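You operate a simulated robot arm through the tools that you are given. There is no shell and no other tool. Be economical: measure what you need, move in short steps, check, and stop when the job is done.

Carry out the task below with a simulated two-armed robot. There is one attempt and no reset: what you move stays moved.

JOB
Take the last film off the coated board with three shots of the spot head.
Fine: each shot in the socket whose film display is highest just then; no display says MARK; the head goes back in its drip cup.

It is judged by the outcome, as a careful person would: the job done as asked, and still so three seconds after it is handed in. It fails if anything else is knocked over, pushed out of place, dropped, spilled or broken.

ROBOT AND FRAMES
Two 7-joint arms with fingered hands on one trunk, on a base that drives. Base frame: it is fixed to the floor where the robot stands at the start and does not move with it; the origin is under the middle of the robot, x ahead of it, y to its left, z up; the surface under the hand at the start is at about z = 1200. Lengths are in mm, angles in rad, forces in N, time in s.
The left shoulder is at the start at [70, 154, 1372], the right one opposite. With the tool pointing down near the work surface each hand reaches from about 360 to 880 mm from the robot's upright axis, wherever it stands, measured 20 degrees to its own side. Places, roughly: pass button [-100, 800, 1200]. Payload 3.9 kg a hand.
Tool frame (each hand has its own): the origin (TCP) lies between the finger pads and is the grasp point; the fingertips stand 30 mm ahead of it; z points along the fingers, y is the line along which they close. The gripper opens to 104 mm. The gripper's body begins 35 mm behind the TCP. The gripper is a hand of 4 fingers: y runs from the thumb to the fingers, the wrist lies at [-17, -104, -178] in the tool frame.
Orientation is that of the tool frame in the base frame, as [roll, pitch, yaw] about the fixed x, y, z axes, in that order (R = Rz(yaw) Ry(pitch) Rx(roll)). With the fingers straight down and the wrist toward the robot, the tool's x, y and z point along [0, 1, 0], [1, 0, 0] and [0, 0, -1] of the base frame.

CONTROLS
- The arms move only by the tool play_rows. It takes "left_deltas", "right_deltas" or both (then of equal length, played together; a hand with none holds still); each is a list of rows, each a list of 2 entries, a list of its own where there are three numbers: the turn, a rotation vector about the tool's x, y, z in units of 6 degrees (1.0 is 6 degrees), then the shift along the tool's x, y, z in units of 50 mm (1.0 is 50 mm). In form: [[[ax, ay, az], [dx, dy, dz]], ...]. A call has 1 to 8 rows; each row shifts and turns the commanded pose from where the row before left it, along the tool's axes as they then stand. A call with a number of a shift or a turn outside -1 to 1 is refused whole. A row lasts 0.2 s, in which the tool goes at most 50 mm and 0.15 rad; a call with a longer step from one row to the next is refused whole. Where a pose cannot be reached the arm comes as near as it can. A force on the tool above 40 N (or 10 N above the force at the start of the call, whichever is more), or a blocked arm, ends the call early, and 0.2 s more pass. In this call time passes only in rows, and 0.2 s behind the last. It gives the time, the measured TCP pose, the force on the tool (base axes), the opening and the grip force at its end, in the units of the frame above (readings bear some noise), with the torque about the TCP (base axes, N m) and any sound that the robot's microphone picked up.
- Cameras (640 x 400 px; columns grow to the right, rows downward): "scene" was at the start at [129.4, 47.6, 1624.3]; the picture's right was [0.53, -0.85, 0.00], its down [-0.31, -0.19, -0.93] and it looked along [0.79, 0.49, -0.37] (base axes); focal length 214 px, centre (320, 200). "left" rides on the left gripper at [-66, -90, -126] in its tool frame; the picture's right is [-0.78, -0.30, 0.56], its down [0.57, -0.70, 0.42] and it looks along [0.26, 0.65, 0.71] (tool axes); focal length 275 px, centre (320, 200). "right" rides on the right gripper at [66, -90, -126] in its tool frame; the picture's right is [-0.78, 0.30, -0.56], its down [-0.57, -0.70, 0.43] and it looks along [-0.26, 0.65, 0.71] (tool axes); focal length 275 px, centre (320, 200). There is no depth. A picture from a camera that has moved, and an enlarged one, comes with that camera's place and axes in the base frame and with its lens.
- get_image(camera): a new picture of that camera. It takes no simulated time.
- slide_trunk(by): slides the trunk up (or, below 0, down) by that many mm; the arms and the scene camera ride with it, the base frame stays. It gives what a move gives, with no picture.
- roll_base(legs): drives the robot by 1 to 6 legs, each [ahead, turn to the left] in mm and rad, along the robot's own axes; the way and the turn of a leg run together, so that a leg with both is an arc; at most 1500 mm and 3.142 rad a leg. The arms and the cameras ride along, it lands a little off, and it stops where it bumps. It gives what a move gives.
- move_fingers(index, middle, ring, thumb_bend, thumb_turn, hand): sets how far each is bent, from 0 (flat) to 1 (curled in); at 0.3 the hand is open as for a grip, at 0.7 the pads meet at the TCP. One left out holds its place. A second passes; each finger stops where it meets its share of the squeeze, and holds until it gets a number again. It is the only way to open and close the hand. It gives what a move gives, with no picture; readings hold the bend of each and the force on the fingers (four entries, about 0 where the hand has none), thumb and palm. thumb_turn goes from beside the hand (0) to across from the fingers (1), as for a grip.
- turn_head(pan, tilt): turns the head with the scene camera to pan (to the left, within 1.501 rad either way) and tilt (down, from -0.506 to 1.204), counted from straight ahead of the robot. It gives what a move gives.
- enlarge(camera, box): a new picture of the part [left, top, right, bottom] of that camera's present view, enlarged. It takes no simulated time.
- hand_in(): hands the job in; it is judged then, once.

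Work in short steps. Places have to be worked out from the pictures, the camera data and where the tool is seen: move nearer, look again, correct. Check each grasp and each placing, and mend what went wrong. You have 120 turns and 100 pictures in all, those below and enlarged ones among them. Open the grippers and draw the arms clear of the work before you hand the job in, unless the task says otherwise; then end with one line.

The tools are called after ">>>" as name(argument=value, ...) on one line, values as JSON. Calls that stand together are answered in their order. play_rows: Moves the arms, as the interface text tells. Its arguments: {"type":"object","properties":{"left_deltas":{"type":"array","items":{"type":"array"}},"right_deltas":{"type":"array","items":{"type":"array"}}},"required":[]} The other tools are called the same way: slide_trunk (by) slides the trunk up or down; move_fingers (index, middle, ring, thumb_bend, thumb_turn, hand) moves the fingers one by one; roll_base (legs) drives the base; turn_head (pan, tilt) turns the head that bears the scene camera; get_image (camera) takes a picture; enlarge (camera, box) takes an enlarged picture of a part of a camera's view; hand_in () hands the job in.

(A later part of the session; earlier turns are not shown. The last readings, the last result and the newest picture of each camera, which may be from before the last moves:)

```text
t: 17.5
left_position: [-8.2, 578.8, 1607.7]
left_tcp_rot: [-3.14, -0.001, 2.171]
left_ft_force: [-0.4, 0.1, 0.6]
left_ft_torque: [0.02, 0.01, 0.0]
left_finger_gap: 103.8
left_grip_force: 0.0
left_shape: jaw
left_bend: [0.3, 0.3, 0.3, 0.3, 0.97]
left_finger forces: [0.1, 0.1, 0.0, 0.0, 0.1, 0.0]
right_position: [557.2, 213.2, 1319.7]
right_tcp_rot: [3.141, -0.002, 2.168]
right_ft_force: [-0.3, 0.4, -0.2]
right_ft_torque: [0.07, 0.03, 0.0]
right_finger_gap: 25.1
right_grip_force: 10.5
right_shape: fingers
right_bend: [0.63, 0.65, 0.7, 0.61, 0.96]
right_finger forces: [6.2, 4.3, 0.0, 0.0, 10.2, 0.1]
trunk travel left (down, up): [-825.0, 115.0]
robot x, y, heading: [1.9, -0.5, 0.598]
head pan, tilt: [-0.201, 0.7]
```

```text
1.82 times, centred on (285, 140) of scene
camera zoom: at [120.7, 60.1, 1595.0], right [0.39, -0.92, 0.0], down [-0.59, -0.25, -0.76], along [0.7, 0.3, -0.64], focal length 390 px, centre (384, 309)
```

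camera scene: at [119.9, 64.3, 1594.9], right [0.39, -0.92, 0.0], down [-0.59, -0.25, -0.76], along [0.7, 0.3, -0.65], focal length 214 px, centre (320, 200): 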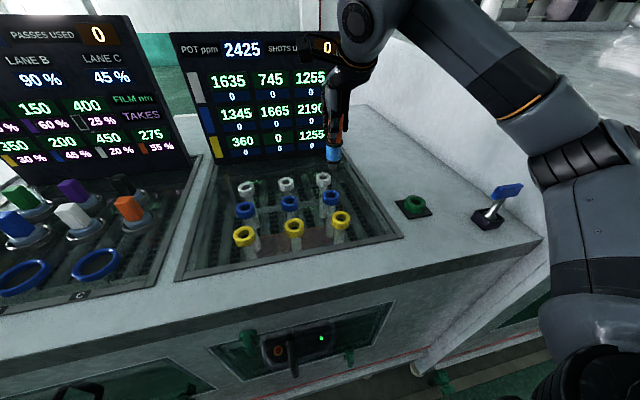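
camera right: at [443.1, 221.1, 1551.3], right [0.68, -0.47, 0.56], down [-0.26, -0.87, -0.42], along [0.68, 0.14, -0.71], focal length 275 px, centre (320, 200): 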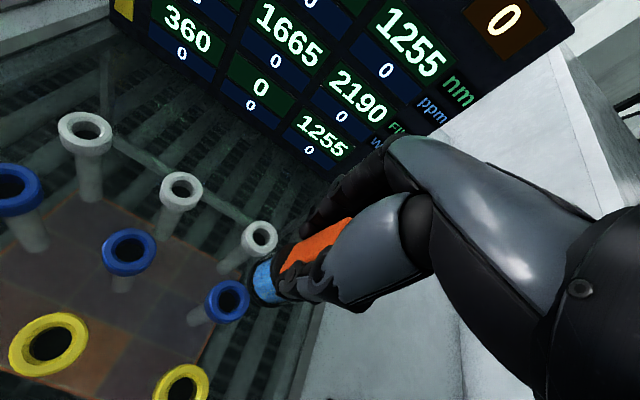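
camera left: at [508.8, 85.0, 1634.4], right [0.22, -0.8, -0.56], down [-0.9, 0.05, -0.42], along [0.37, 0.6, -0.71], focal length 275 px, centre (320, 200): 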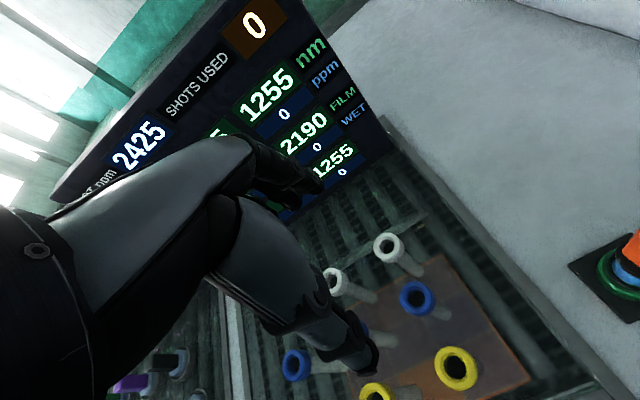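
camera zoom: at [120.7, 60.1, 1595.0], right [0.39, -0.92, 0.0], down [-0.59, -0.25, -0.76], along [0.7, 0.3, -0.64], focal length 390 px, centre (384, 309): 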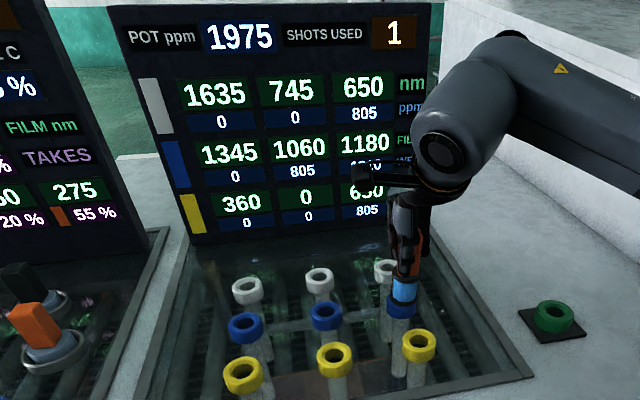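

The shot fired on seating (shots 1, pot 1975), and the film is now falling under the wet spots. I lift the head out and watch the readings.

>>> play_rows(right_deltas=[[[0, 0, 0], [0, 0, -0.8]], [[0, 0, 0], [0, 0, -0.8]]])

>>> get_image(camera="right")

>>> enlarge(camera="scene", box=[170, 30, 400, 250])

```text
t: 18.1
left_position: [-10.4, 578.4, 1608.7]
left_tcp_rot: [3.14, 0.001, 2.172]
left_ft_force: [0.4, -0.9, 0.2]
left_ft_torque: [0.0, -0.05, 0.02]
left_finger_gap: 103.8
left_grip_force: 0.1
left_shape: jaw
left_bend: [0.3, 0.3, 0.3, 0.3, 0.97]
left_finger forces: [0.0, 0.0, 0.1, 0.0, 0.1, 0.0]
right_position: [555.9, 211.7, 1400.9]
right_tcp_rot: [-3.141, -0.001, 2.169]
right_ft_force: [-0.4, 0.1, -1.4]
right_ft_torque: [0.02, 0.0, 0.04]
right_finger_gap: 24.6
right_grip_force: 9.8
right_shape: fingers
right_bend: [0.63, 0.65, 0.7, 0.61, 0.96]
right_finger forces: [5.5, 4.5, 0.0, 0.1, 10.0, 0.1]
trunk travel left (down, up): [-825.0, 115.0]
robot x, y, heading: [0.5, -1.2, 0.597]
head pan, tilt: [-0.201, 0.7]
```

```text
64 pictures are left
camera right: at [445.1, 215.5, 1525.8], right [0.68, -0.47, 0.56], down [-0.26, -0.87, -0.42], along [0.68, 0.15, -0.71], focal length 275 px, centre (320, 200)
```

right: 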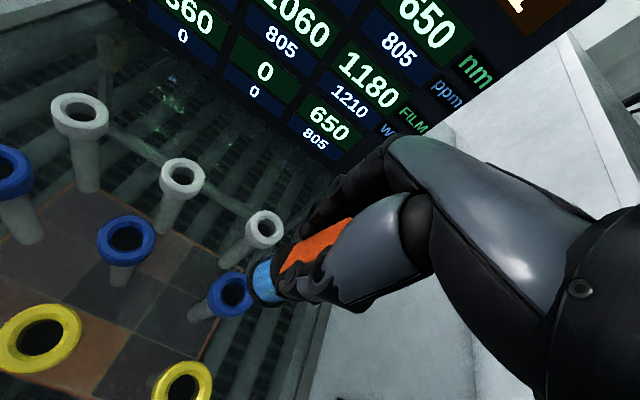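

```text
1.82 times, centred on (285, 140) of scene
camera zoom: at [119.0, 60.2, 1595.1], right [0.39, -0.92, 0.0], down [-0.59, -0.25, -0.77], along [0.71, 0.3, -0.64], focal length 390 px, centre (384, 309)
```

zoom: 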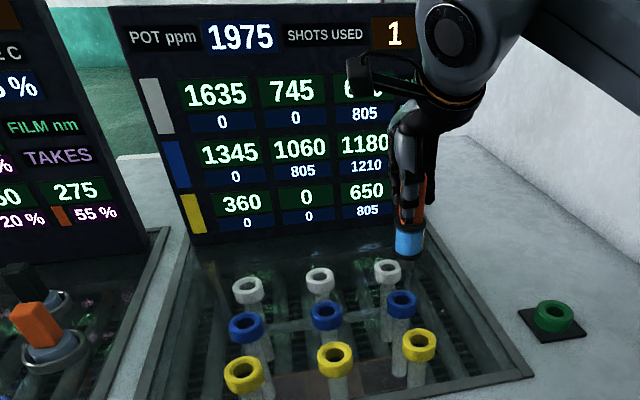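

The readings held since the shot (film 1180/650/1060/650, wet 1210/805), and the highest film is now 1635 at top-left. I move partway there while watching whether the wet film keeps changing.

>>> play_rows(right_deltas=[[[0, 0, 0], [0.78, 0.3, -0.15]], [[0, 0, 0], [0.78, 0.3, -0.15]], [[0, 0, 0], [0.78, 0.3, 0]]])

>>> get_image(camera="scene")

```text
t: 18.9
left_position: [-10.9, 581.2, 1606.5]
left_tcp_rot: [-3.139, 0.002, 2.171]
left_ft_force: [-0.5, 0.7, 0.0]
left_ft_torque: [0.02, -0.01, 0.0]
left_finger_gap: 104.3
left_grip_force: 0.2
left_shape: jaw
left_bend: [0.3, 0.3, 0.3, 0.3, 0.97]
left_finger forces: [0.1, 0.0, 0.0, 0.1, 0.0, 0.0]
right_position: [528.0, 336.6, 1414.4]
right_tcp_rot: [3.141, 0.003, 2.169]
right_ft_force: [0.0, 0.1, -1.6]
right_ft_torque: [0.02, -0.03, 0.01]
right_finger_gap: 24.6
right_grip_force: 9.3
right_shape: fingers
right_bend: [0.63, 0.65, 0.7, 0.61, 0.96]
right_finger forces: [5.4, 4.3, 0.0, 0.1, 9.8, 0.0]
trunk travel left (down, up): [-825.0, 115.0]
robot x, y, heading: [2.6, -1.0, 0.602]
head pan, tilt: [-0.201, 0.7]
```

```text
62 pictures are left
camera scene: at [119.0, 62.5, 1595.0], right [0.39, -0.92, 0.0], down [-0.59, -0.25, -0.76], along [0.71, 0.3, -0.64], focal length 214 px, centre (320, 200)
```

scene: 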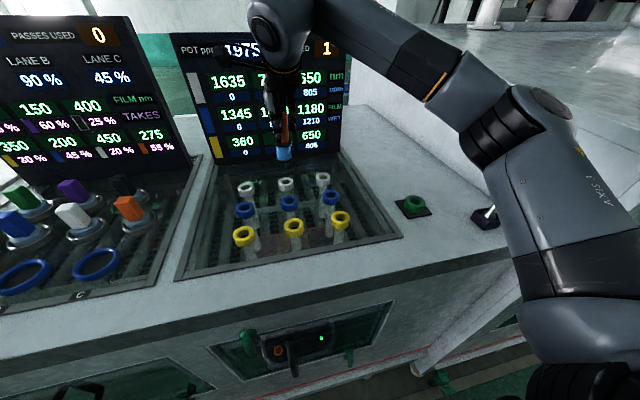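

The readings only change with shots: they fit wet = P/2 at the socket and P/3 at its neighbours, with removal = wet − 200, so no lever is needed so far. I go on to top-left (1635).

>>> play_rows(right_deltas=[[[0, 0, 0], [0.78, 0.278, 0]], [[0, 0, 0], [0.78, 0.278, 0]], [[0, 0, 0], [0.78, 0.278, 0]]])

>>> get_image(camera="right")

>>> enlarge(camera="scene", box=[170, 30, 400, 250])

```text
t: 19.7
left_position: [-10.2, 581.9, 1607.6]
left_tcp_rot: [-3.141, 0.002, 2.171]
left_ft_force: [-0.4, 0.7, -0.2]
left_ft_torque: [0.02, -0.04, 0.03]
left_finger_gap: 103.8
left_grip_force: 0.1
left_shape: jaw
left_bend: [0.3, 0.3, 0.3, 0.3, 0.97]
left_finger forces: [0.0, 0.1, 0.1, 0.0, 0.0, 0.0]
right_position: [493.2, 456.5, 1415.3]
right_tcp_rot: [-3.141, 0.002, 2.169]
right_ft_force: [-1.0, -0.2, -1.2]
right_ft_torque: [-0.01, 0.01, 0.01]
right_finger_gap: 25.0
right_grip_force: 9.4
right_shape: fingers
right_bend: [0.63, 0.65, 0.7, 0.61, 0.96]
right_finger forces: [5.4, 4.3, 0.0, 0.1, 9.8, 0.0]
trunk travel left (down, up): [-825.0, 115.0]
robot x, y, heading: [0.5, 0.4, 0.595]
head pan, tilt: [-0.201, 0.7]
```

```text
61 pictures are left
camera right: at [382.9, 460.5, 1541.1], right [0.68, -0.47, 0.56], down [-0.26, -0.87, -0.42], along [0.69, 0.15, -0.71], focal length 275 px, centre (320, 200)
```

right: 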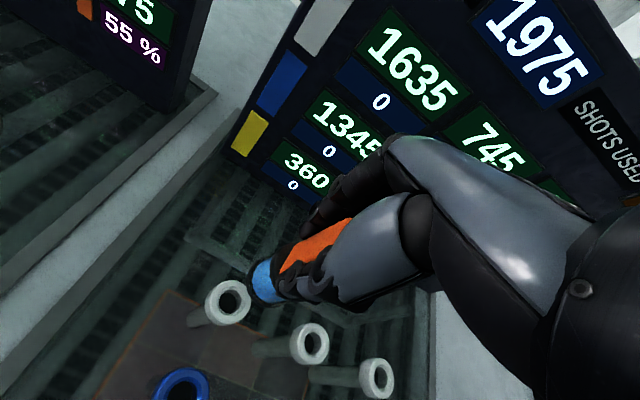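

```text
1.82 times, centred on (285, 140) of scene
camera zoom: at [118.4, 62.5, 1595.1], right [0.39, -0.92, 0.0], down [-0.59, -0.25, -0.77], along [0.71, 0.3, -0.64], focal length 390 px, centre (384, 309)
```

zoom: 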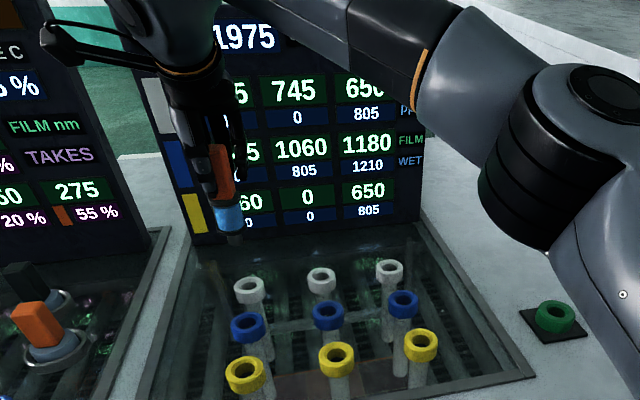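

I enlarge to get the exact offset of the white socket from the nozzle line.

>>> enlarge(camera="right", box=[180, 220, 340, 340])

```text
3.33 times, centred on (260, 280) of right
camera zoom: at [382.9, 460.5, 1541.1], right [0.68, -0.47, 0.56], down [-0.26, -0.87, -0.42], along [0.69, 0.15, -0.71], focal length 918 px, centre (520, -67)
```

zoom: 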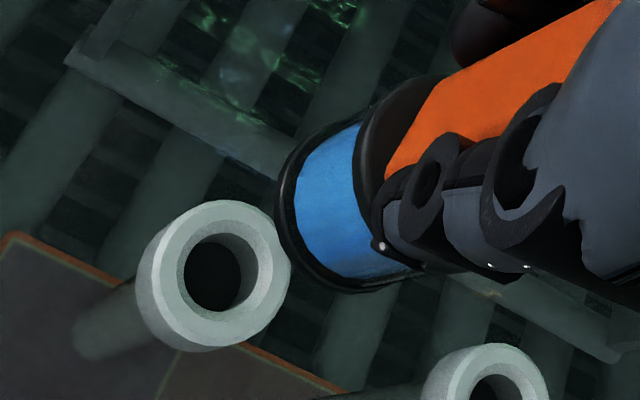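

The offset is within about 2 mm of the case that seated cleanly, so I apply that correction and lower to 20 mm above the rim.

>>> play_rows(right_deltas=[[[0, 0, 0], [0.03, 0.03, 0.6]], [[0, 0, 0], [0, 0, 0.6]]])

>>> enlarge(camera="right", box=[180, 220, 340, 340])

>>> enlarge(camera="scene", box=[200, 90, 330, 230])

```text
t: 20.3
left_position: [-9.9, 581.1, 1607.5]
left_tcp_rot: [3.141, 0.0, 2.169]
left_ft_force: [0.3, -0.6, 0.3]
left_ft_torque: [-0.04, 0.04, 0.0]
left_finger_gap: 104.2
left_grip_force: 0.0
left_shape: jaw
left_bend: [0.3, 0.3, 0.3, 0.3, 0.97]
left_finger forces: [0.0, 0.0, 0.0, 0.0, 0.0, 0.0]
right_position: [496.9, 458.6, 1353.3]
right_tcp_rot: [-3.14, 0.0, 2.167]
right_ft_force: [-0.5, 0.0, -2.0]
right_ft_torque: [0.01, 0.01, 0.0]
right_finger_gap: 24.8
right_grip_force: 9.1
right_shape: fingers
right_bend: [0.63, 0.65, 0.7, 0.61, 0.96]
right_finger forces: [5.4, 4.2, 0.1, 0.0, 9.7, 0.0]
trunk travel left (down, up): [-825.0, 115.0]
robot x, y, heading: [-0.3, 0.2, 0.601]
head pan, tilt: [-0.201, 0.7]
```

```text
3.33 times, centred on (260, 280) of right
camera zoom: at [386.3, 462.9, 1479.8], right [0.68, -0.47, 0.56], down [-0.26, -0.87, -0.42], along [0.68, 0.15, -0.71], focal length 918 px, centre (520, -67)
```

zoom: 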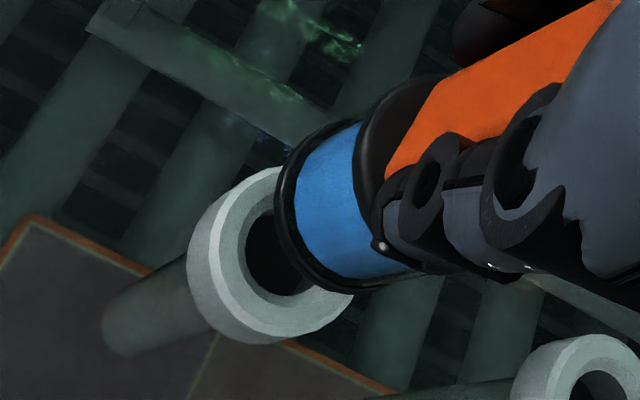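

```text
2.86 times, centred on (265, 160) of scene
camera zoom: at [120.5, 62.1, 1594.9], right [0.39, -0.92, 0.0], down [-0.59, -0.25, -0.76], along [0.7, 0.3, -0.64], focal length 613 px, centre (477, 314)
```

zoom: 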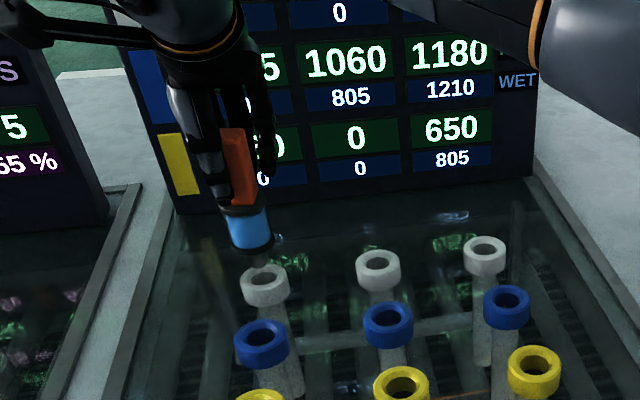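

Compared with the first socket at this height, the image suggests the head is about 4–5 mm off. I zoom closer from both cameras to settle it.

>>> enlarge(camera="scene", box=[230, 140, 280, 200])

>>> enlarge(camera="right", box=[215, 240, 295, 310])

```text
6.67 times, centred on (255, 170) of scene
camera zoom: at [120.5, 62.1, 1594.9], right [0.39, -0.92, 0.0], down [-0.59, -0.25, -0.76], along [0.7, 0.3, -0.64], focal length 1430 px, centre (753, 400)
```

zoom: 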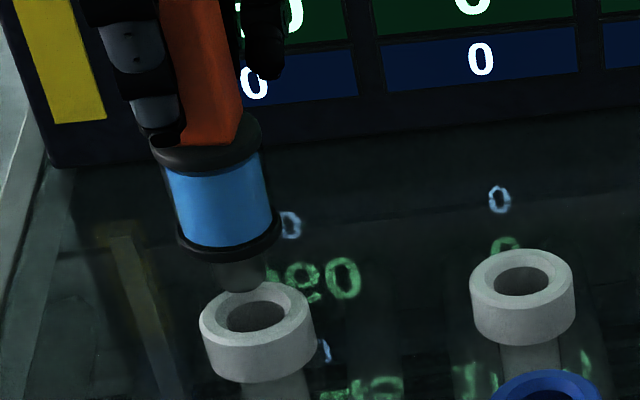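

```text
5.71 times, centred on (255, 275) of right
camera zoom: at [386.3, 462.9, 1479.8], right [0.68, -0.47, 0.56], down [-0.26, -0.87, -0.42], along [0.68, 0.15, -0.71], focal length 1573 px, centre (691, -229)
```

zoom: 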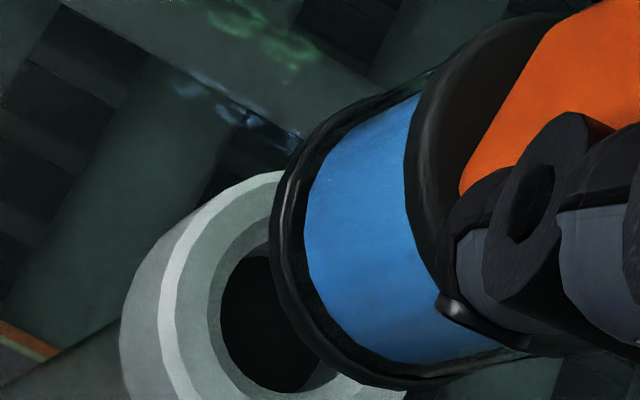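

Both views say the socket lies about 4 mm toward -y from the nozzle. I shift by that and look again.

>>> play_rows(right_deltas=[[[0, 0, 0], [-0.075, -0.04, 0]], [[0, 0, 0], [0, 0, 0]]])

>>> enlarge(camera="scene", box=[230, 140, 280, 200])

>>> enlarge(camera="right", box=[180, 220, 340, 340])

```text
t: 20.9
left_position: [-9.1, 579.1, 1608.2]
left_tcp_rot: [-3.139, -0.001, 2.17]
left_ft_force: [0.3, 0.4, -0.7]
left_ft_torque: [-0.01, -0.03, -0.01]
left_finger_gap: 104.1
left_grip_force: 0.1
left_shape: jaw
left_bend: [0.3, 0.3, 0.3, 0.3, 0.97]
left_finger forces: [0.0, 0.1, 0.0, 0.1, 0.1, 0.1]
right_position: [497.2, 453.6, 1355.4]
right_tcp_rot: [-3.141, -0.001, 2.166]
right_ft_force: [0.2, 0.4, -1.7]
right_ft_torque: [0.04, -0.03, 0.02]
right_finger_gap: 24.9
right_grip_force: 9.2
right_shape: fingers
right_bend: [0.63, 0.65, 0.7, 0.61, 0.96]
right_finger forces: [5.3, 4.3, 0.0, 0.0, 9.7, 0.0]
trunk travel left (down, up): [-825.0, 115.0]
robot x, y, heading: [3.9, -0.3, 0.601]
head pan, tilt: [-0.201, 0.7]
```

```text
6.67 times, centred on (255, 170) of scene
camera zoom: at [120.5, 60.9, 1595.0], right [0.39, -0.92, 0.0], down [-0.59, -0.25, -0.76], along [0.7, 0.3, -0.64], focal length 1430 px, centre (753, 400)
```

zoom: 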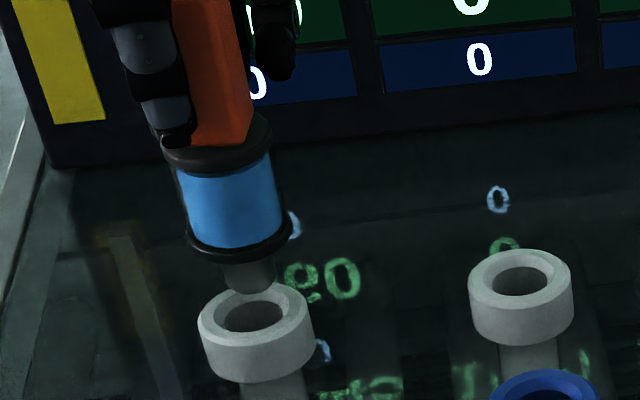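

```text
3.33 times, centred on (260, 280) of right
camera zoom: at [387.0, 457.3, 1480.2], right [0.68, -0.47, 0.56], down [-0.26, -0.87, -0.42], along [0.68, 0.15, -0.71], focal length 918 px, centre (520, -67)
```

zoom: 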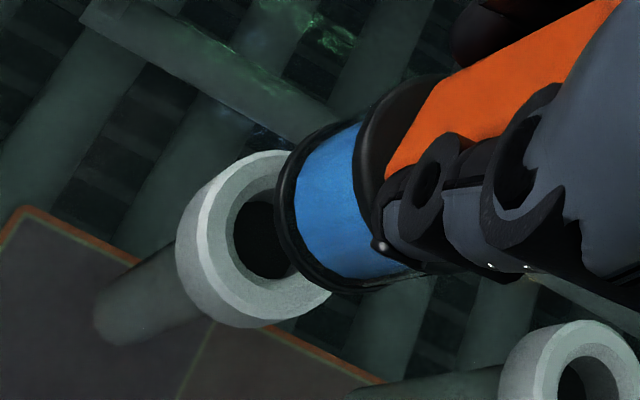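

Now both views show about a 1.5 mm overshoot. I correct it and lower the nozzle into the hole gently.

>>> play_rows(right_deltas=[[[0, 0, 0], [0.033, -0.013, 0.1]], [[0, 0, 0], [0, 0, 0.2]], [[0, 0, 0], [0, 0, 0.18]]])

>>> enlarge(camera="scene", box=[230, 140, 280, 200])

>>> enlarge(camera="right", box=[180, 220, 340, 340])

```text
t: 21.7
left_position: [-9.0, 577.8, 1608.8]
left_tcp_rot: [-3.14, -0.001, 2.172]
left_ft_force: [-0.3, -0.5, 0.9]
left_ft_torque: [0.0, -0.01, 0.0]
left_finger_gap: 104.0
left_grip_force: 0.0
left_shape: jaw
left_bend: [0.3, 0.3, 0.3, 0.3, 0.97]
left_finger forces: [0.0, 0.0, 0.0, 0.1, 0.0, 0.0]
right_position: [493.8, 454.8, 1330.2]
right_tcp_rot: [-3.141, 0.001, 2.169]
right_ft_force: [0.3, -0.2, -0.9]
right_ft_torque: [-0.02, -0.01, 0.01]
right_finger_gap: 24.7
right_grip_force: 9.5
right_shape: fingers
right_bend: [0.63, 0.65, 0.7, 0.61, 0.96]
right_finger forces: [5.3, 4.2, 0.1, 0.1, 9.7, 0.0]
trunk travel left (down, up): [-825.0, 115.0]
robot x, y, heading: [-2.9, 2.1, 0.603]
head pan, tilt: [-0.201, 0.7]
```

```text
6.67 times, centred on (255, 170) of scene
camera zoom: at [120.4, 60.7, 1595.0], right [0.39, -0.92, 0.0], down [-0.59, -0.25, -0.76], along [0.7, 0.3, -0.64], focal length 1430 px, centre (753, 400)
```

zoom: 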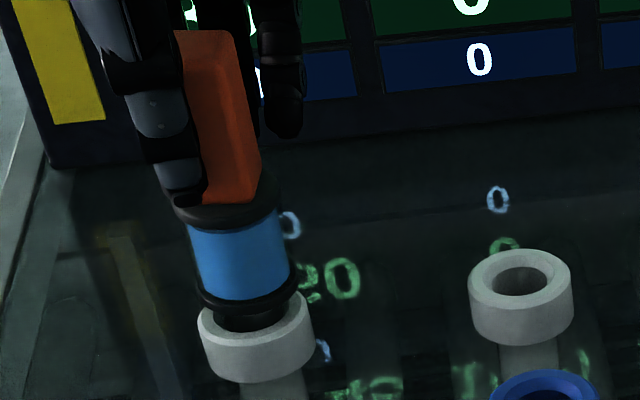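

```text
3.33 times, centred on (260, 280) of right
camera zoom: at [384.7, 457.8, 1455.7], right [0.68, -0.47, 0.56], down [-0.26, -0.87, -0.42], along [0.68, 0.15, -0.71], focal length 918 px, centre (520, -67)
```

zoom: 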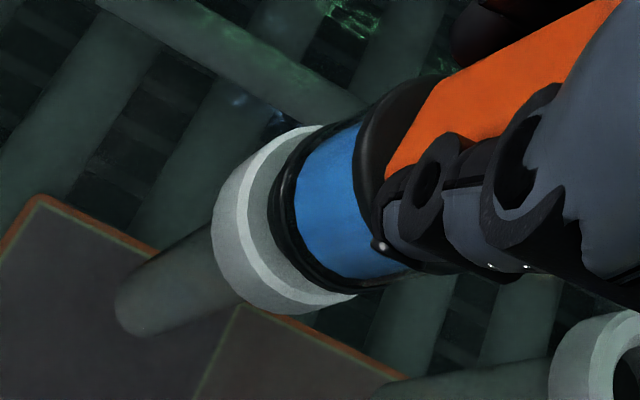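

The nozzle is in the hole with no force. I seat it another 12 mm.

>>> play_rows(right_deltas=[[[0, 0, 0], [0, 0, 0.12]], [[0, 0, 0], [0, 0, 0.12]]])

>>> enlarge(camera="scene", box=[170, 30, 400, 250])

```text
t: 22.3
left_position: [-9.5, 578.6, 1607.6]
left_tcp_rot: [-3.141, 0.0, 2.171]
left_ft_force: [-0.2, 0.6, 0.1]
left_ft_torque: [0.01, -0.04, 0.0]
left_finger_gap: 103.9
left_grip_force: 0.0
left_shape: jaw
left_bend: [0.3, 0.3, 0.3, 0.3, 0.97]
left_finger forces: [0.0, 0.1, 0.1, 0.1, 0.0, 0.0]
right_position: [495.9, 454.0, 1319.6]
right_tcp_rot: [3.141, -0.001, 2.168]
right_ft_force: [-0.1, 0.7, 2.5]
right_ft_torque: [-0.01, -0.03, 0.01]
right_finger_gap: 24.8
right_grip_force: 10.2
right_shape: fingers
right_bend: [0.63, 0.65, 0.7, 0.61, 0.96]
right_finger forces: [5.9, 4.6, 0.1, 0.0, 10.1, 0.1]
trunk travel left (down, up): [-825.0, 115.0]
robot x, y, heading: [-2.0, -3.5, 0.598]
head pan, tilt: [-0.201, 0.7]
```

```text
1.82 times, centred on (285, 140) of scene
camera zoom: at [119.7, 60.0, 1595.2], right [0.39, -0.92, 0.0], down [-0.59, -0.25, -0.77], along [0.71, 0.3, -0.64], focal length 390 px, centre (384, 309)
```

zoom: 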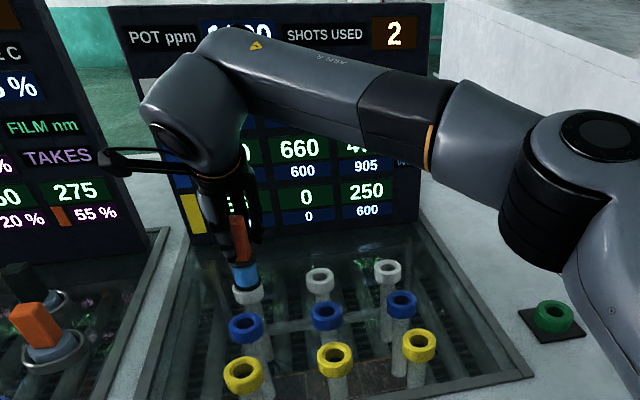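

Shot 2 fired (force 2.5 N). I lift straight out and read the whole display.

>>> play_rows(right_deltas=[[[0, 0, 0], [0, 0, -0.8]], [[0, 0, 0], [0, 0, -1]], [[0, 0, 0], [0, 0, -0.1]]])

>>> get_image(camera="right")

>>> enlarge(camera="scene", box=[170, 30, 400, 250])

```text
t: 23.1
left_position: [-10.2, 578.9, 1607.6]
left_tcp_rot: [3.141, 0.0, 2.171]
left_ft_force: [0.3, -0.1, 0.2]
left_ft_torque: [0.02, -0.02, -0.01]
left_finger_gap: 104.1
left_grip_force: 0.1
left_shape: jaw
left_bend: [0.3, 0.3, 0.3, 0.3, 0.97]
left_finger forces: [0.0, 0.0, 0.0, 0.0, 0.0, 0.1]
right_position: [495.0, 454.5, 1413.9]
right_tcp_rot: [-3.139, 0.001, 2.169]
right_ft_force: [-0.3, 0.4, -2.0]
right_ft_torque: [0.03, -0.01, 0.01]
right_finger_gap: 24.9
right_grip_force: 10.5
right_shape: fingers
right_bend: [0.63, 0.65, 0.7, 0.61, 0.96]
right_finger forces: [5.6, 4.3, 0.0, 0.0, 9.9, 0.0]
trunk travel left (down, up): [-825.0, 115.0]
robot x, y, heading: [-0.3, -2.1, 0.596]
head pan, tilt: [-0.201, 0.7]
```

```text
49 pictures are left
camera right: at [384.1, 458.4, 1539.0], right [0.68, -0.47, 0.56], down [-0.26, -0.87, -0.42], along [0.68, 0.15, -0.71], focal length 275 px, centre (320, 200)
```

right: 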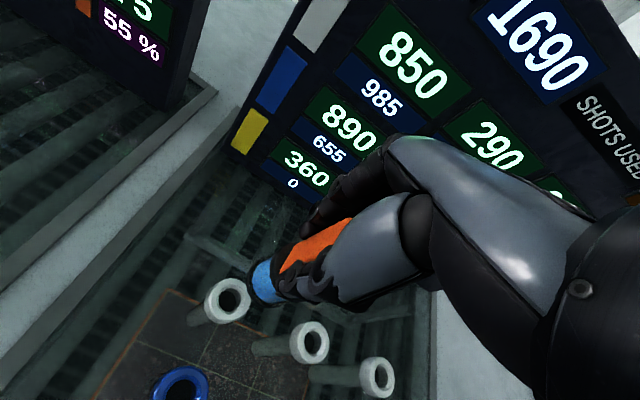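

```text
1.82 times, centred on (285, 140) of scene
camera zoom: at [120.1, 60.4, 1595.0], right [0.39, -0.92, 0.0], down [-0.59, -0.25, -0.76], along [0.7, 0.3, -0.64], focal length 390 px, centre (384, 309)
```

zoom: 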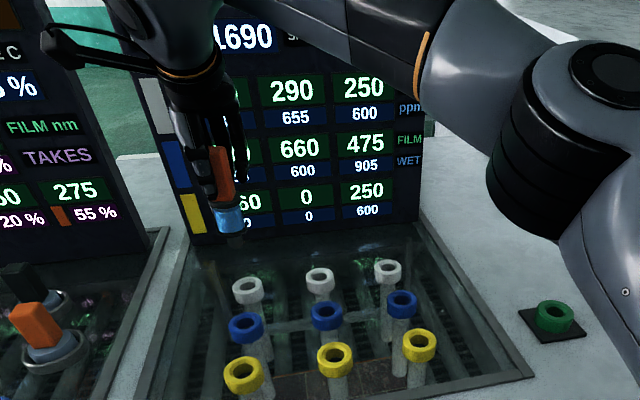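

The display matches the model exactly: pot 1690, film 850/290/250, 890/660/475, 360/0/250. The highest is now 890 at mid-left, and a shot there should clear everything. I move one row back toward the blue mid-left socket.

>>> play_rows(right_deltas=[[[0, 0, 0], [-0.028, -0.91, 0]], [[0, 0, 0], [-0.028, -0.91, 0]], [[0, 0, 0], [0, 0, 0]]])

>>> enlarge(camera="right", box=[180, 220, 340, 340])

>>> get_image(camera="scene")

```text
t: 23.9
left_position: [-7.4, 580.1, 1607.8]
left_tcp_rot: [-3.139, 0.0, 2.17]
left_ft_force: [0.3, 0.3, -0.2]
left_ft_torque: [-0.03, -0.02, 0.01]
left_finger_gap: 104.2
left_grip_force: 0.0
left_shape: jaw
left_bend: [0.3, 0.3, 0.3, 0.3, 0.97]
left_finger forces: [0.0, 0.1, 0.1, 0.0, 0.0, 0.1]
right_position: [422.7, 401.4, 1411.6]
right_tcp_rot: [-3.14, 0.0, 2.168]
right_ft_force: [-0.1, 0.5, -1.9]
right_ft_torque: [-0.02, 0.04, 0.02]
right_finger_gap: 24.6
right_grip_force: 9.9
right_shape: fingers
right_bend: [0.63, 0.66, 0.7, 0.61, 0.96]
right_finger forces: [5.6, 4.4, 0.0, 0.0, 9.9, 0.0]
trunk travel left (down, up): [-825.0, 115.0]
robot x, y, heading: [1.5, 1.0, 0.594]
head pan, tilt: [-0.201, 0.7]
```

```text
3.33 times, centred on (260, 280) of right
camera zoom: at [312.6, 404.9, 1537.6], right [0.68, -0.47, 0.56], down [-0.26, -0.87, -0.42], along [0.68, 0.14, -0.71], focal length 918 px, centre (520, -67)
```

zoom: 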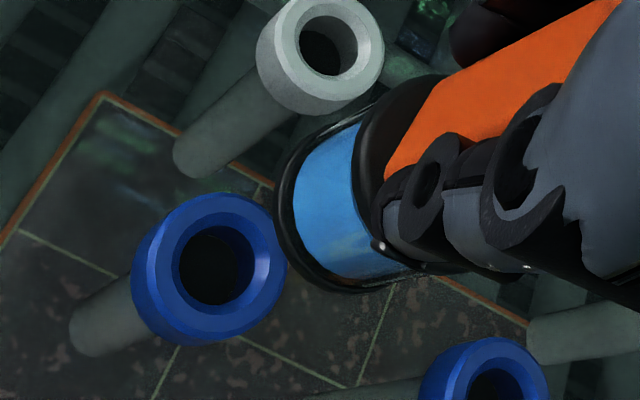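

```text
46 pictures are left
camera scene: at [121.1, 61.7, 1594.9], right [0.39, -0.92, 0.0], down [-0.59, -0.25, -0.76], along [0.7, 0.3, -0.65], focal length 214 px, centre (320, 200)
```

scene: 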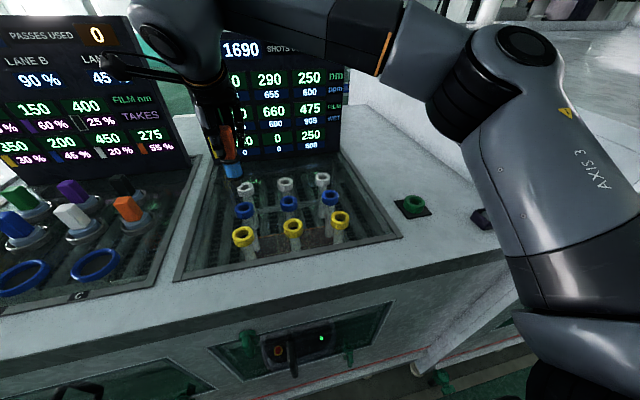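

The socket sits in the picture as the previous one did. I lower to 20 mm above the rim and check again.

>>> play_rows(right_deltas=[[[0, 0, 0], [0, 0, 0.58]], [[0, 0, 0], [0, 0, 0.58]], [[0, 0, 0], [0, 0, 0]]])

>>> enlarge(camera="right", box=[180, 220, 340, 340])

>>> enlarge(camera="scene", box=[215, 160, 275, 230])

```text
t: 24.7
left_position: [-9.2, 579.7, 1607.1]
left_tcp_rot: [-3.14, 0.001, 2.17]
left_ft_force: [0.8, -0.9, 0.3]
left_ft_torque: [0.0, 0.05, -0.01]
left_finger_gap: 104.0
left_grip_force: 0.1
left_shape: jaw
left_bend: [0.3, 0.3, 0.3, 0.3, 0.97]
left_finger forces: [0.0, 0.1, 0.0, 0.1, 0.0, 0.0]
right_position: [420.2, 403.0, 1353.7]
right_tcp_rot: [-3.141, -0.002, 2.169]
right_ft_force: [-0.5, 0.3, -1.7]
right_ft_torque: [-0.01, 0.02, 0.01]
right_finger_gap: 25.0
right_grip_force: 9.6
right_shape: fingers
right_bend: [0.63, 0.66, 0.7, 0.61, 0.96]
right_finger forces: [5.5, 4.4, 0.0, 0.0, 9.9, 0.1]
trunk travel left (down, up): [-825.0, 115.0]
robot x, y, heading: [-0.7, -1.5, 0.6]
head pan, tilt: [-0.201, 0.7]
```

```text
3.33 times, centred on (260, 280) of right
camera zoom: at [310.7, 406.4, 1479.9], right [0.68, -0.47, 0.56], down [-0.26, -0.87, -0.42], along [0.68, 0.15, -0.71], focal length 918 px, centre (520, -67)
```

zoom: 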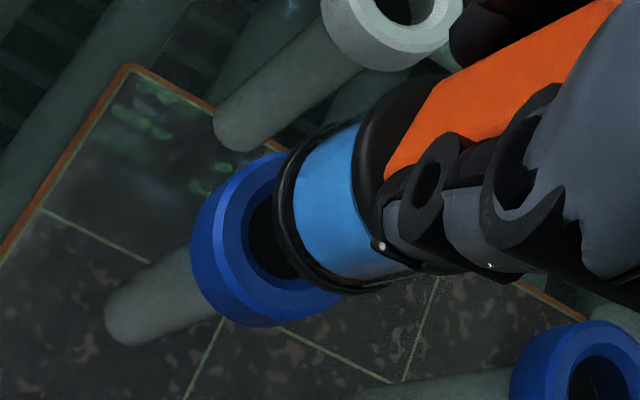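

```text
5.71 times, centred on (245, 195) of scene
camera zoom: at [120.2, 61.0, 1595.0], right [0.39, -0.92, 0.0], down [-0.59, -0.25, -0.76], along [0.7, 0.3, -0.64], focal length 1226 px, centre (749, 229)
```

zoom: 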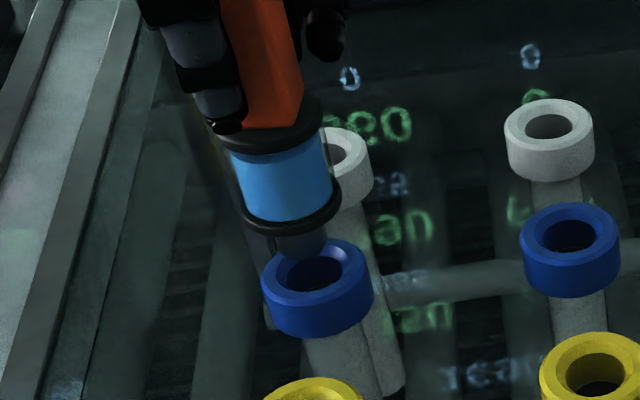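

Within about 1.5 mm. I nudge 1 mm and enter the hole.

>>> play_rows(right_deltas=[[[0, 0, 0], [-0.025, 0, 0.1]], [[0, 0, 0], [0, 0, 0.2]], [[0, 0, 0], [0, 0, 0.18]]])

>>> enlarge(camera="scene", box=[215, 160, 275, 230])

>>> enlarge(camera="right", box=[180, 220, 340, 340])

```text
t: 25.5
left_position: [-8.2, 578.6, 1608.1]
left_tcp_rot: [3.142, 0.003, 2.172]
left_ft_force: [-0.6, 1.1, -0.1]
left_ft_torque: [-0.03, 0.0, -0.02]
left_finger_gap: 103.8
left_grip_force: 0.0
left_shape: jaw
left_bend: [0.3, 0.3, 0.3, 0.3, 0.97]
left_finger forces: [0.1, 0.0, 0.1, 0.0, 0.0, 0.0]
right_position: [422.1, 398.9, 1330.7]
right_tcp_rot: [-3.141, 0.0, 2.168]
right_ft_force: [1.4, 0.0, -1.9]
right_ft_torque: [0.01, 0.03, -0.02]
right_finger_gap: 24.7
right_grip_force: 10.1
right_shape: fingers
right_bend: [0.63, 0.66, 0.7, 0.61, 0.96]
right_finger forces: [5.6, 4.2, 0.1, 0.1, 9.7, 0.0]
trunk travel left (down, up): [-825.0, 115.0]
robot x, y, heading: [-3.0, -1.9, 0.599]
head pan, tilt: [-0.201, 0.7]
```

```text
5.71 times, centred on (245, 195) of scene
camera zoom: at [120.0, 60.2, 1595.1], right [0.39, -0.92, 0.0], down [-0.59, -0.25, -0.76], along [0.7, 0.3, -0.64], focal length 1226 px, centre (749, 229)
```

zoom: 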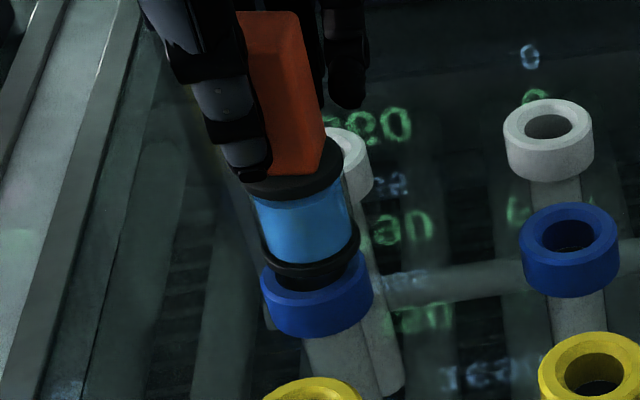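

```text
3.33 times, centred on (260, 280) of right
camera zoom: at [312.2, 402.6, 1456.6], right [0.68, -0.47, 0.56], down [-0.26, -0.87, -0.42], along [0.69, 0.15, -0.71], focal length 918 px, centre (520, -67)
```

zoom: 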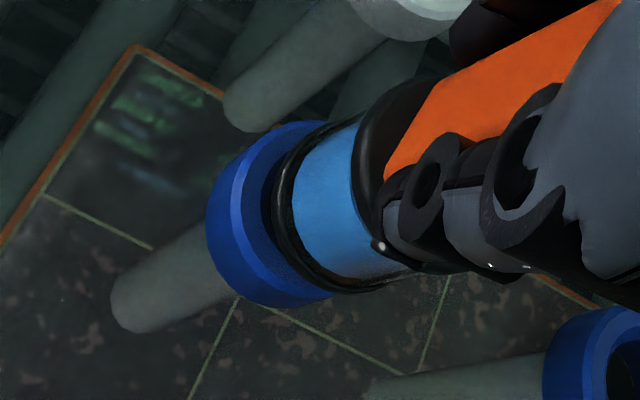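

The nozzle is in. I seat it for shot 3.

>>> play_rows(right_deltas=[[[0, 0, 0], [0, 0, 0.12]], [[0, 0, 0], [0, 0, 0.12]]])

>>> enlarge(camera="scene", box=[170, 30, 400, 250])

```text
t: 26.1
left_position: [-9.9, 578.9, 1608.0]
left_tcp_rot: [3.141, 0.001, 2.173]
left_ft_force: [-0.4, 0.1, 0.2]
left_ft_torque: [-0.02, 0.0, 0.02]
left_finger_gap: 104.0
left_grip_force: 0.1
left_shape: jaw
left_bend: [0.3, 0.3, 0.3, 0.3, 0.97]
left_finger forces: [0.0, 0.0, 0.0, 0.1, 0.0, 0.0]
right_position: [422.3, 398.8, 1319.3]
right_tcp_rot: [-3.141, -0.001, 2.169]
right_ft_force: [0.7, 0.8, 2.4]
right_ft_torque: [0.1, 0.01, 0.0]
right_finger_gap: 24.7
right_grip_force: 10.5
right_shape: fingers
right_bend: [0.63, 0.66, 0.7, 0.62, 0.96]
right_finger forces: [6.4, 4.6, 0.1, 0.0, 10.1, 0.0]
trunk travel left (down, up): [-825.0, 115.0]
robot x, y, heading: [-2.5, 1.2, 0.599]
head pan, tilt: [-0.201, 0.7]
```

```text
1.82 times, centred on (285, 140) of scene
camera zoom: at [119.7, 60.2, 1595.2], right [0.39, -0.92, 0.0], down [-0.59, -0.25, -0.77], along [0.7, 0.3, -0.64], focal length 390 px, centre (384, 309)
```

zoom: 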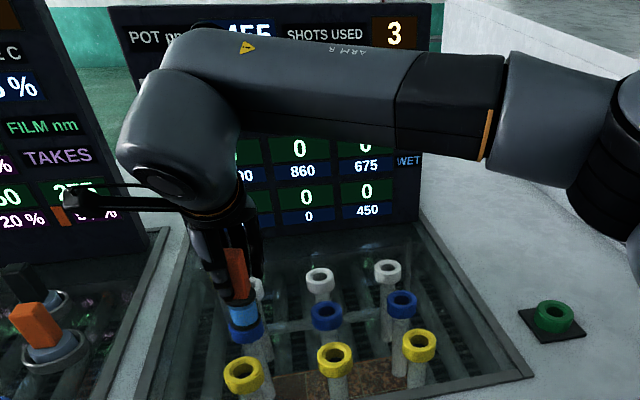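

Shot 3 fired and the visible films read 0. I lift out and bring the head back toward the cup side.

>>> play_rows(right_deltas=[[[0, 0, 0], [0, 0, -0.8]], [[0, 0, 0], [0, 0, -1]], [[0, 0, 0], [0, 0, -0.3]], [[0, 0, 0], [-0.95, 0, 0]], [[0, 0, 0], [-0.95, 0, 0]], [[0, 0, 0], [-0.95, 0, 0]], [[0, 0, 0], [-0.95, 0, 0]]])

>>> enlarge(camera="scene", box=[170, 30, 400, 250])

```text
t: 27.7
left_position: [-7.4, 575.0, 1608.7]
left_tcp_rot: [-3.14, 0.0, 2.172]
left_ft_force: [-0.3, -0.1, 0.1]
left_ft_torque: [0.0, 0.04, 0.04]
left_finger_gap: 104.1
left_grip_force: 0.0
left_shape: jaw
left_bend: [0.3, 0.3, 0.3, 0.3, 0.97]
left_finger forces: [0.0, 0.0, 0.0, 0.0, 0.1, 0.0]
right_position: [530.5, 236.9, 1424.0]
right_tcp_rot: [3.142, -0.001, 2.169]
right_ft_force: [-0.8, 0.0, -0.7]
right_ft_torque: [0.03, 0.02, 0.01]
right_finger_gap: 25.0
right_grip_force: 9.6
right_shape: fingers
right_bend: [0.63, 0.66, 0.7, 0.61, 0.96]
right_finger forces: [5.4, 4.1, 0.1, 0.0, 9.6, 0.0]
trunk travel left (down, up): [-825.0, 115.0]
robot x, y, heading: [-0.2, -0.7, 0.597]
head pan, tilt: [-0.201, 0.7]
```

```text
1.82 times, centred on (285, 140) of scene
camera zoom: at [121.4, 57.5, 1595.1], right [0.39, -0.92, 0.0], down [-0.59, -0.25, -0.76], along [0.7, 0.3, -0.64], focal length 390 px, centre (384, 309)
```

zoom: 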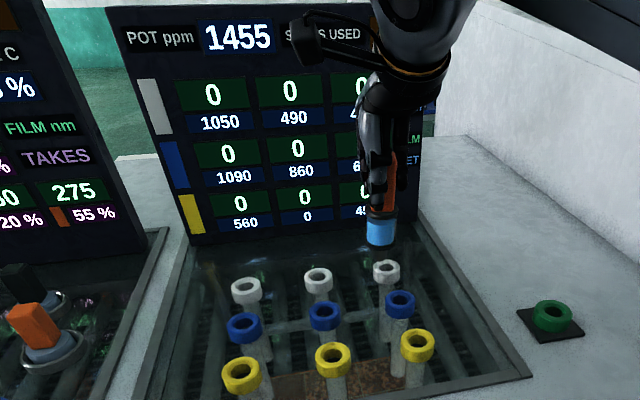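

All nine films read 0 and none says MARK. I carry the head over its cup.

>>> play_rows(right_deltas=[[[0, 0, 0], [-0.806, -0.22, 0]], [[0, 0, 0], [-0.806, -0.22, 0]], [[0, 0, 0], [-0.806, -0.22, 0]], [[0, 0, 0], [-0.806, -0.22, 0]], [[0, 0, 0], [-0.806, -0.22, 0]], [[0, 0, 0], [-0.806, -0.22, 0]], [[0, 0, 0], [0, 0, 0]]])

>>> enlarge(camera="right", box=[180, 220, 340, 340])

>>> get_image(camera="scene")

```text
t: 29.3
left_position: [-9.3, 579.2, 1607.1]
left_tcp_rot: [-3.139, 0.0, 2.173]
left_ft_force: [-0.5, 0.1, 0.8]
left_ft_torque: [-0.01, -0.03, -0.02]
left_finger_gap: 104.2
left_grip_force: 0.1
left_shape: jaw
left_bend: [0.3, 0.3, 0.3, 0.3, 0.97]
left_finger forces: [0.0, 0.1, 0.0, 0.0, 0.1, 0.0]
right_position: [610.5, 4.1, 1426.3]
right_tcp_rot: [3.141, 0.0, 2.169]
right_ft_force: [0.5, 0.5, -2.2]
right_ft_torque: [0.02, 0.0, 0.02]
right_finger_gap: 24.3
right_grip_force: 9.6
right_shape: fingers
right_bend: [0.63, 0.66, 0.7, 0.61, 0.96]
right_finger forces: [5.4, 4.2, 0.0, 0.0, 9.5, 0.0]
trunk travel left (down, up): [-825.0, 115.0]
robot x, y, heading: [0.5, -0.4, 0.603]
head pan, tilt: [-0.201, 0.7]
```

```text
3.33 times, centred on (260, 280) of right
camera zoom: at [499.1, 8.3, 1553.2], right [0.68, -0.47, 0.56], down [-0.26, -0.87, -0.42], along [0.68, 0.15, -0.71], focal length 918 px, centre (520, -67)
```

zoom: 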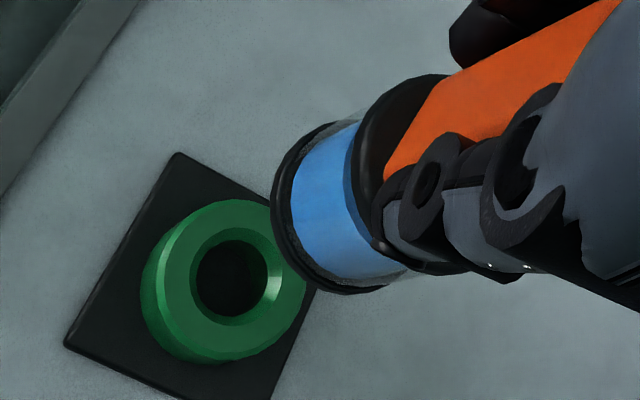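

```text
38 pictures are left
camera scene: at [120.1, 61.1, 1595.0], right [0.39, -0.92, 0.0], down [-0.59, -0.25, -0.76], along [0.7, 0.3, -0.64], focal length 214 px, centre (320, 200)
```

scene: 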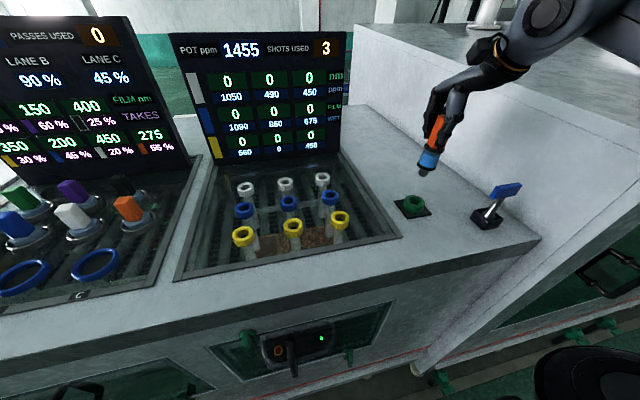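

The displays stay at 0 and shots at 3. Readings and picture both put the head about 4 mm off the cup's axis, so I correct that and lower to 20 mm above it.

>>> play_rows(right_deltas=[[[0, 0, 0], [-0.08, 0.005, 0.7]], [[0, 0, 0], [0, 0, 0.7]], [[0, 0, 0], [0, 0, 0]]])

>>> enlarge(camera="right", box=[180, 220, 340, 340])

>>> enlarge(camera="scene", box=[385, 150, 455, 230])

```text
t: 30.1
left_position: [-10.0, 579.9, 1608.7]
left_tcp_rot: [-3.139, -0.001, 2.172]
left_ft_force: [-0.2, 0.4, 0.2]
left_ft_torque: [-0.03, 0.01, 0.0]
left_finger_gap: 104.1
left_grip_force: 0.2
left_shape: jaw
left_bend: [0.3, 0.3, 0.3, 0.3, 0.97]
left_finger forces: [0.0, 0.1, 0.1, 0.0, 0.0, 0.0]
right_position: [613.6, 0.8, 1352.7]
right_tcp_rot: [-3.14, 0.0, 2.169]
right_ft_force: [0.1, -0.4, -1.7]
right_ft_torque: [-0.03, -0.01, 0.04]
right_finger_gap: 24.7
right_grip_force: 9.4
right_shape: fingers
right_bend: [0.63, 0.66, 0.7, 0.61, 0.96]
right_finger forces: [5.4, 4.0, 0.1, 0.0, 9.4, 0.1]
trunk travel left (down, up): [-825.0, 115.0]
robot x, y, heading: [1.1, -0.9, 0.597]
head pan, tilt: [-0.201, 0.7]
```

```text
3.33 times, centred on (260, 280) of right
camera zoom: at [502.6, 5.9, 1479.3], right [0.68, -0.47, 0.56], down [-0.26, -0.87, -0.42], along [0.68, 0.15, -0.71], focal length 918 px, centre (520, -67)
```

zoom: 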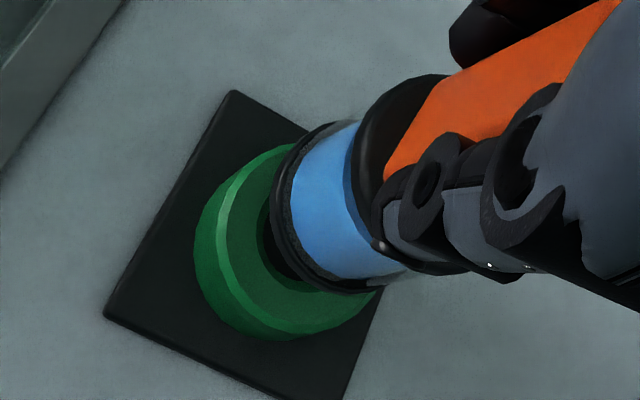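

```text
5.00 times, centred on (420, 190) of scene
camera zoom: at [120.5, 61.1, 1595.0], right [0.39, -0.92, 0.0], down [-0.59, -0.25, -0.76], along [0.7, 0.3, -0.64], focal length 1072 px, centre (-180, 250)
```

zoom: 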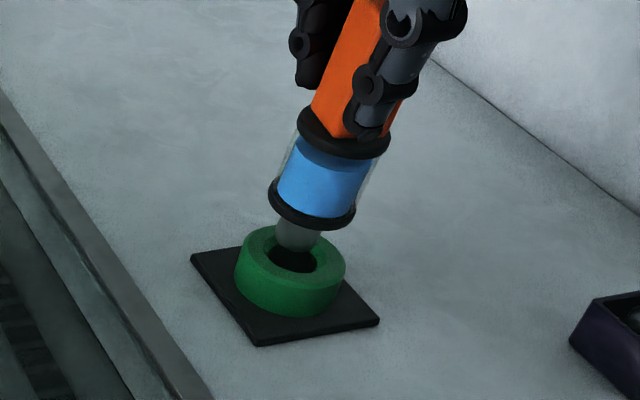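

The nozzle lines up with the cup's hole. I lower it into the cup gently.

>>> play_rows(right_deltas=[[[0, 0, 0], [0, 0, 0.2]], [[0, 0, 0], [0, 0, 0.2]], [[0, 0, 0], [0, 0, 0.12]], [[0, 0, 0], [0, 0, 0.1]]])

>>> enlarge(camera="scene", box=[385, 150, 455, 230])

>>> enlarge(camera="right", box=[180, 220, 340, 340])

```text
t: 31.1
left_position: [-10.1, 577.8, 1608.2]
left_tcp_rot: [-3.141, 0.0, 2.171]
left_ft_force: [0.2, 0.3, 0.7]
left_ft_torque: [0.02, 0.01, 0.01]
left_finger_gap: 104.2
left_grip_force: 0.1
left_shape: jaw
left_bend: [0.3, 0.3, 0.3, 0.3, 0.97]
left_finger forces: [0.1, 0.0, 0.1, 0.1, 0.0, 0.1]
right_position: [613.5, 0.8, 1323.4]
right_tcp_rot: [-3.141, 0.001, 2.17]
right_ft_force: [0.1, -0.8, -0.7]
right_ft_torque: [0.04, -0.03, -0.01]
right_finger_gap: 24.6
right_grip_force: 9.6
right_shape: fingers
right_bend: [0.63, 0.66, 0.7, 0.61, 0.96]
right_finger forces: [5.4, 4.2, 0.0, 0.1, 9.6, 0.0]
trunk travel left (down, up): [-825.0, 115.0]
robot x, y, heading: [1.7, 0.7, 0.599]
head pan, tilt: [-0.201, 0.7]
```

```text
5.00 times, centred on (420, 190) of scene
camera zoom: at [120.6, 59.5, 1595.0], right [0.39, -0.92, 0.0], down [-0.59, -0.25, -0.76], along [0.7, 0.3, -0.64], focal length 1072 px, centre (-180, 250)
```

zoom: 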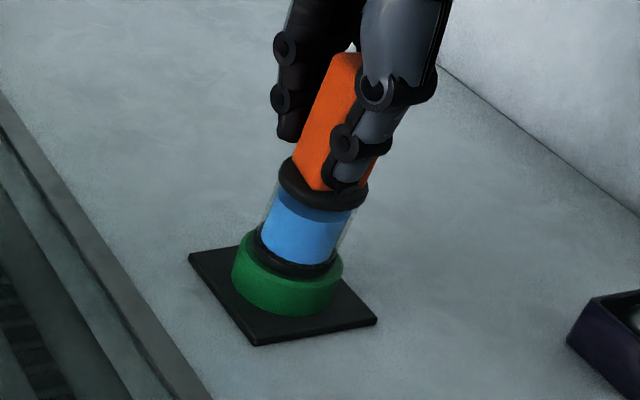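

```text
3.33 times, centred on (260, 280) of right
camera zoom: at [503.7, 4.8, 1448.0], right [0.68, -0.47, 0.56], down [-0.26, -0.87, -0.42], along [0.68, 0.15, -0.71], focal length 918 px, centre (520, -67)
```

zoom: 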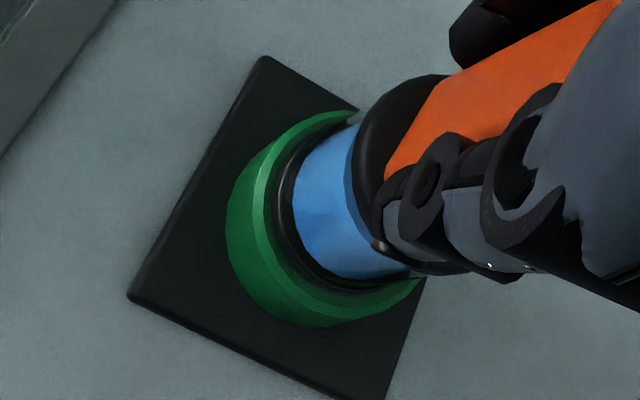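

The head is in the cup with a millimetre or two to go. I push down 3 mm until I feel contact.

>>> play_rows(right_deltas=[[[0, 0, 0], [0, 0, 0.04]], [[0, 0, 0], [0, 0, 0.02]], [[0, 0, 0], [0, 0, 0]]])

```text
t: 31.9
left_position: [-10.9, 578.0, 1609.6]
left_tcp_rot: [-3.141, -0.001, 2.17]
left_ft_force: [0.2, 0.1, -0.7]
left_ft_torque: [-0.03, 0.01, 0.03]
left_finger_gap: 103.8
left_grip_force: 0.0
left_shape: jaw
left_bend: [0.3, 0.3, 0.3, 0.3, 0.97]
left_finger forces: [0.0, 0.0, 0.0, 0.0, 0.0, 0.0]
right_position: [611.8, 2.0, 1320.9]
right_tcp_rot: [3.137, 0.0, 2.17]
right_ft_force: [1.0, 1.5, 8.1]
right_ft_torque: [0.02, -0.06, 0.0]
right_finger_gap: 24.2
right_grip_force: 11.1
right_shape: fingers
right_bend: [0.63, 0.66, 0.7, 0.62, 0.96]
right_finger forces: [6.5, 5.5, 0.1, 0.1, 10.5, 0.0]
trunk travel left (down, up): [-825.0, 115.0]
robot x, y, heading: [-0.2, -0.4, 0.598]
head pan, tilt: [-0.201, 0.7]
```

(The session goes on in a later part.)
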